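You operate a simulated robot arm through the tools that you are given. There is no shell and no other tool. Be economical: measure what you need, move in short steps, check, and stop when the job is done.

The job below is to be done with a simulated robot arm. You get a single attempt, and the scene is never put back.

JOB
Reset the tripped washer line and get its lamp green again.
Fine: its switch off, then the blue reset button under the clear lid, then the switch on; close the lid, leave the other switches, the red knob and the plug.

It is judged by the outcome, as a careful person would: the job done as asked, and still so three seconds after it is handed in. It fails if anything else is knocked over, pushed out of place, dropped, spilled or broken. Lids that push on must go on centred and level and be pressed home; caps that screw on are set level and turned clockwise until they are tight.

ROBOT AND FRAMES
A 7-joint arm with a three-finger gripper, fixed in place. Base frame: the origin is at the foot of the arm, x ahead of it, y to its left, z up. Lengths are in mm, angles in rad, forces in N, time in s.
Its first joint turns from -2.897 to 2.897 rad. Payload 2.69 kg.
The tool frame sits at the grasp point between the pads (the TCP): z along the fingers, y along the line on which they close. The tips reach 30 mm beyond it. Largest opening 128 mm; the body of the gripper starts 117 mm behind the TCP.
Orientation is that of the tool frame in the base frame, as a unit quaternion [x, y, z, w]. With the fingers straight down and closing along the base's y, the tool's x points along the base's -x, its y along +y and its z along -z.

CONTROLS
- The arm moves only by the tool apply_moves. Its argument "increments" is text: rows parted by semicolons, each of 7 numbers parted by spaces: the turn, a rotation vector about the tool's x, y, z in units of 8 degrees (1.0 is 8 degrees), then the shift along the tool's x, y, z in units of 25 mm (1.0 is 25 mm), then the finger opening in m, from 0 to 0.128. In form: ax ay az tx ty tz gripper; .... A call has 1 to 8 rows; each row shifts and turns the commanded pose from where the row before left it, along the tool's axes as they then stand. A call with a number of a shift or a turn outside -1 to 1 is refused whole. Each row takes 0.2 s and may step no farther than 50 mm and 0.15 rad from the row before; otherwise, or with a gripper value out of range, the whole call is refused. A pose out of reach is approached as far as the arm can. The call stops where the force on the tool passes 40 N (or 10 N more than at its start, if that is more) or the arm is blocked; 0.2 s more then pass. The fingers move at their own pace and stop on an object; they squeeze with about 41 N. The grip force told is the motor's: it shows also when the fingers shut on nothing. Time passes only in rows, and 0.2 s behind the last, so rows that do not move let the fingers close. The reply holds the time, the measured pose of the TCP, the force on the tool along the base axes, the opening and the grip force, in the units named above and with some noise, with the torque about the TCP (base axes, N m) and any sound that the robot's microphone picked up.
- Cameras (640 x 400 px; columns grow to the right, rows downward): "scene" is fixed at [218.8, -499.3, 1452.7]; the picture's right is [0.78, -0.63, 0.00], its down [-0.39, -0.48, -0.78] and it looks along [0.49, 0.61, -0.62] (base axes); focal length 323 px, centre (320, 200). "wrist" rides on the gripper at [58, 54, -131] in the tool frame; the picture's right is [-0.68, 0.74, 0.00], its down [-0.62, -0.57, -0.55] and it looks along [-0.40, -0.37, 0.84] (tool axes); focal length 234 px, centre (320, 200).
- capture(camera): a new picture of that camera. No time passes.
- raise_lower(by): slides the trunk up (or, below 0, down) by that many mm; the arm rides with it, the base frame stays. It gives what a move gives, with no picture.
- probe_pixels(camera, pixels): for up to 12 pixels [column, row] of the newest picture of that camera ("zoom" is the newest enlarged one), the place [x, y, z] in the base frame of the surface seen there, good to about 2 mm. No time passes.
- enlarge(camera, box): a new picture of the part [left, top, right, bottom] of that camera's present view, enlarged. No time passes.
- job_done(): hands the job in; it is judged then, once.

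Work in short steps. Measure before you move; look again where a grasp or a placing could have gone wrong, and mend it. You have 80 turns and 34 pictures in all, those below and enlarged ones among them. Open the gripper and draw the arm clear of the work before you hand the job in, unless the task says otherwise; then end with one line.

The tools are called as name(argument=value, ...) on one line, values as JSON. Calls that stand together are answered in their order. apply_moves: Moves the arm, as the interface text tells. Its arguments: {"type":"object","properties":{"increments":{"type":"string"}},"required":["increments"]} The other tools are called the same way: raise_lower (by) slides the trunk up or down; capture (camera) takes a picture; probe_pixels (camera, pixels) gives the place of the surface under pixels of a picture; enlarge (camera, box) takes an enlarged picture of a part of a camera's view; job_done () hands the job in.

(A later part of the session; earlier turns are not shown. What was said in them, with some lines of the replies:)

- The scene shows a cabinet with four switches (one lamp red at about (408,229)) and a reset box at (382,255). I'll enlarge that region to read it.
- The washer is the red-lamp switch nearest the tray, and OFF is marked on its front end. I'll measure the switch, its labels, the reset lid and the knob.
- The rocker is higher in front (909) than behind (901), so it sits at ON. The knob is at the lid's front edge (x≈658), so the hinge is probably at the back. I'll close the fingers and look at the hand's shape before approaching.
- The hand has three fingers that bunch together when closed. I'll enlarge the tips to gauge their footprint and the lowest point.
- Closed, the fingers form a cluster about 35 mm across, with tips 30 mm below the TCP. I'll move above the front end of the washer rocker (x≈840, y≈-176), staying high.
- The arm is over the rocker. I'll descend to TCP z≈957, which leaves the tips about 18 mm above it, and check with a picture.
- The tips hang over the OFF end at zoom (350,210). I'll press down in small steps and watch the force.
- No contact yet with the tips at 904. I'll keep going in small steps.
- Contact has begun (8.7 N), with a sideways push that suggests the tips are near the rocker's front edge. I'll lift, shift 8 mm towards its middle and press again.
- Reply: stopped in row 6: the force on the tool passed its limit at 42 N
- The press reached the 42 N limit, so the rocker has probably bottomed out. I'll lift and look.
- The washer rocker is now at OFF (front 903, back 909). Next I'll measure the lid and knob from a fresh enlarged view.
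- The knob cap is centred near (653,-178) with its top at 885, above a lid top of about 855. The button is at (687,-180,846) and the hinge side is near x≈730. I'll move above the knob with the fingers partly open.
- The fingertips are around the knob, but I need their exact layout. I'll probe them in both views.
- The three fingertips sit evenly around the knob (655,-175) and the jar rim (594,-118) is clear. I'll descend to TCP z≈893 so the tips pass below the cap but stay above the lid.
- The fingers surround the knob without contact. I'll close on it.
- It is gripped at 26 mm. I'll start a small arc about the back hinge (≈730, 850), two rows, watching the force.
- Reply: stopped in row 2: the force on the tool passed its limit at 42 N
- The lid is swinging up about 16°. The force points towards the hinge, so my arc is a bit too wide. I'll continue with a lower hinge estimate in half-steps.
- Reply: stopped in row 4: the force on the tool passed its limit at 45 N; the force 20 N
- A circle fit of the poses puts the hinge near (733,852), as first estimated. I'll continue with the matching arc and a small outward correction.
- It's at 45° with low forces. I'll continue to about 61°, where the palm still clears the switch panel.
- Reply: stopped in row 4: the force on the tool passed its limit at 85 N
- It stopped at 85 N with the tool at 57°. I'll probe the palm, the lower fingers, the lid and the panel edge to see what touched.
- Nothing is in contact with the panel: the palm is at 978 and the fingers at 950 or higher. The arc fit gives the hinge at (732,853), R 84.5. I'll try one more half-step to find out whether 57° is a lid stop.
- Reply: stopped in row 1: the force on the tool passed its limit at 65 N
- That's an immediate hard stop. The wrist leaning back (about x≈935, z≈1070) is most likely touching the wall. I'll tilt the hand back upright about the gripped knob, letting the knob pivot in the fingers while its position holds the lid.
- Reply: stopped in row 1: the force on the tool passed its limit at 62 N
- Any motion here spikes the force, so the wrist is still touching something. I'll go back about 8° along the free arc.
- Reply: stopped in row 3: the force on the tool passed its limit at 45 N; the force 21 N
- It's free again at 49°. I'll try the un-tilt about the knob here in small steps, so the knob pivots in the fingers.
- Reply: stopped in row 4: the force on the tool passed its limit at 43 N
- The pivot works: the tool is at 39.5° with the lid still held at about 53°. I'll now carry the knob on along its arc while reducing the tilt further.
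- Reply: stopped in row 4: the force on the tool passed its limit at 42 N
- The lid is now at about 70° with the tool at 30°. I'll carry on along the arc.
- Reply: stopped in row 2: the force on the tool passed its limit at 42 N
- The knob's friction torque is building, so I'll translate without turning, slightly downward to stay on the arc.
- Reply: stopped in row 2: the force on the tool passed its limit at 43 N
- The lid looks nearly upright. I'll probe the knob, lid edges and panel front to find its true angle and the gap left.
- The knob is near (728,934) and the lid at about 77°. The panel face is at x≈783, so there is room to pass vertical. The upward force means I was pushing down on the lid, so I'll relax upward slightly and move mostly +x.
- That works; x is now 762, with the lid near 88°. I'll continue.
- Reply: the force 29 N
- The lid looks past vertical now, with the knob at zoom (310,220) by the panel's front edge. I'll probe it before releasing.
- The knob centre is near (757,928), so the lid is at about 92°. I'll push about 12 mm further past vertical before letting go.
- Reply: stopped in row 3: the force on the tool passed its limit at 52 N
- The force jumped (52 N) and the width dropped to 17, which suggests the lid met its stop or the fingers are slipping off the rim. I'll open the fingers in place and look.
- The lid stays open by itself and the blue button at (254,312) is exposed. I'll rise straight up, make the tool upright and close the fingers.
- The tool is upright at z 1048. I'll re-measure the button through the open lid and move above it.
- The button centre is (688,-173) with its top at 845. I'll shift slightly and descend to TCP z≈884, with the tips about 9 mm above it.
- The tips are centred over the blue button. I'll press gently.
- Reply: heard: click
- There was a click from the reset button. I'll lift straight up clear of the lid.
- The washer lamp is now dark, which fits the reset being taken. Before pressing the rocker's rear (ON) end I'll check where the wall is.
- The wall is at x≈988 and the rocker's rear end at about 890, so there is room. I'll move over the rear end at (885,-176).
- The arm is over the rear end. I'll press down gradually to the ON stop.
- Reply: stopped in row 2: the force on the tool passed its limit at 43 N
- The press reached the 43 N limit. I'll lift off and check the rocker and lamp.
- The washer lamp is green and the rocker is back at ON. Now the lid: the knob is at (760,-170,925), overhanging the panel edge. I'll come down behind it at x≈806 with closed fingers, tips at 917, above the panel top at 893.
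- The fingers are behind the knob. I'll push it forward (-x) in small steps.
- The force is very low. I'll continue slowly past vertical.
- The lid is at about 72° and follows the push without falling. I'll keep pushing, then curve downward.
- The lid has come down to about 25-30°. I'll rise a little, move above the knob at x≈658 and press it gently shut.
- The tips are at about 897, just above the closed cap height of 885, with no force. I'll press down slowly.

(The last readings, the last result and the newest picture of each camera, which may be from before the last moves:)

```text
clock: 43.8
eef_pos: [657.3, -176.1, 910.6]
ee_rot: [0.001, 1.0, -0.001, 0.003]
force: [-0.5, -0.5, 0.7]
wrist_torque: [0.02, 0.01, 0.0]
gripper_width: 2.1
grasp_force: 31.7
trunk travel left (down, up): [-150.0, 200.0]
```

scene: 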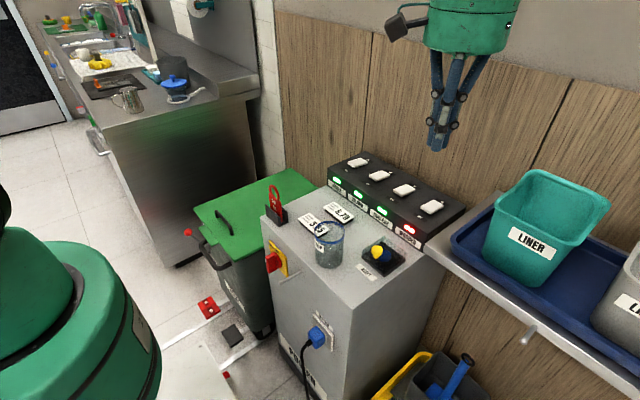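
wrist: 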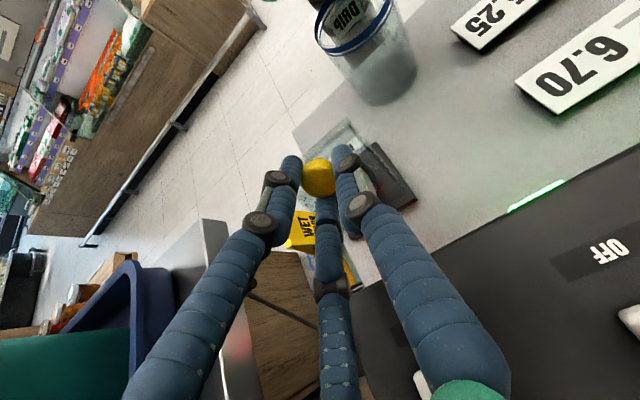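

apply_moves(increments="0 0 0 0 0 0.08 0; 0 0 0 0 0 0.08 0; 0 0 0 0 0 0.08 0")

```text
clock: 44.6
eef_pos: [657.8, -175.5, 909.3]
ee_rot: [0.001, 1.0, -0.001, 0.005]
force: [-5.5, 2.0, 19.7]
wrist_torque: [0.04, 0.18, 0.07]
gripper_width: 6.2
grasp_force: 31.2
trunk travel left (down, up): [-150.0, 200.0]
stopped in row 3: the force on the tool passed its limit at 43 N (the readings are from after the stop); the commanded pose is now the measured one
```

The knob bottomed out firmly, so the lid is down on its base. I'll lift clear, back off and check.

apply_moves(increments="0 0 0 0 0 -1 0; 0 0 0 0 0 -1 0; 0 0 0 0 0 -1 0; 0 0 0 0 0 -1 0; 0 0 0 0 0 -1 0.06; 0 0 0 0.8 -0.5 -1 0.06; 0 0 0 0.8 -0.8 -1 0.06; 0 0 0 0.8 -0.8 -1 0.06")

enlarge(camera="scene", box=[320, 140, 470, 290])

probe_pixels(camera="zoom", pixels=[[258, 280], [262, 270], [262, 292]])

```text
clock: 46.4
eef_pos: [596.2, -228.4, 1104.6]
ee_rot: [0.002, 1.0, -0.002, 0.004]
force: [-0.3, 0.4, -0.8]
wrist_torque: [0.0, 0.0, 0.02]
gripper_width: 60.2
grasp_force: 0.1
trunk travel left (down, up): [-150.0, 200.0]
```

```text
2.67 times, centred on (395, 215) of scene
```

zoom: 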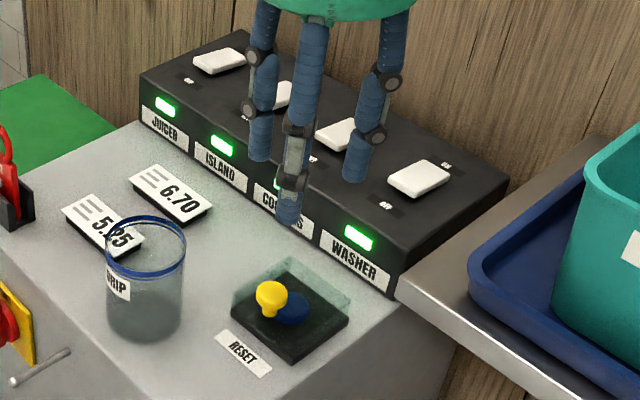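

```text
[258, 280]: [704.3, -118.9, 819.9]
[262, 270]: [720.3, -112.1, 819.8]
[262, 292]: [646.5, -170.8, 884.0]
```

The lid is closed as at the start (knob z 884) and the washer lamp is green. I'll draw the arm further up, open it, and take one last look.

apply_moves(increments="0 0 0 0 -0.3 -1 0.128; 0 0 0 0 -0.3 -1 0.128; 0 0 0 0 -0.3 -1 0.128; 0 0 0 0 -0.3 -1 0.128; 0 0 0 0 0 0 0.128")

capture(camera="scene")

```text
clock: 47.6
eef_pos: [595.7, -256.0, 1207.2]
ee_rot: [0.002, 1.0, -0.002, 0.005]
force: [-0.5, 0.4, 0.4]
wrist_torque: [0.0, -0.01, -0.03]
gripper_width: 127.7
grasp_force: 0.1
trunk travel left (down, up): [-150.0, 200.0]
```

```text
2 pictures are left
```

scene: 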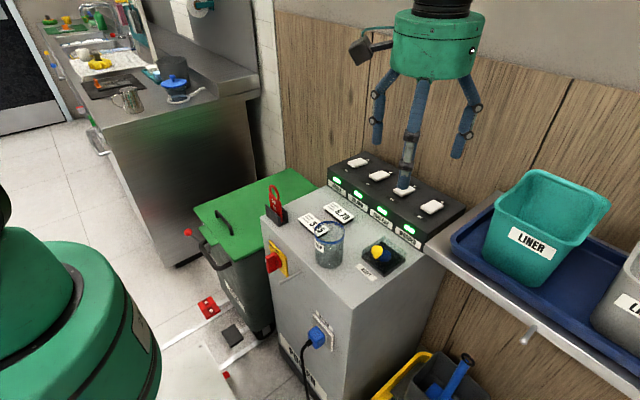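

All four lamps are green, the lid is shut, and everything else is where it started. I'm handing the job in.

job_done()

```text
The job is handed in.
```

The washer line is reset: its switch went off, the blue button was pressed, the switch went back on, the lamp is green and the lid is closed; I didn't touch the other switches, the red knob or the plug.
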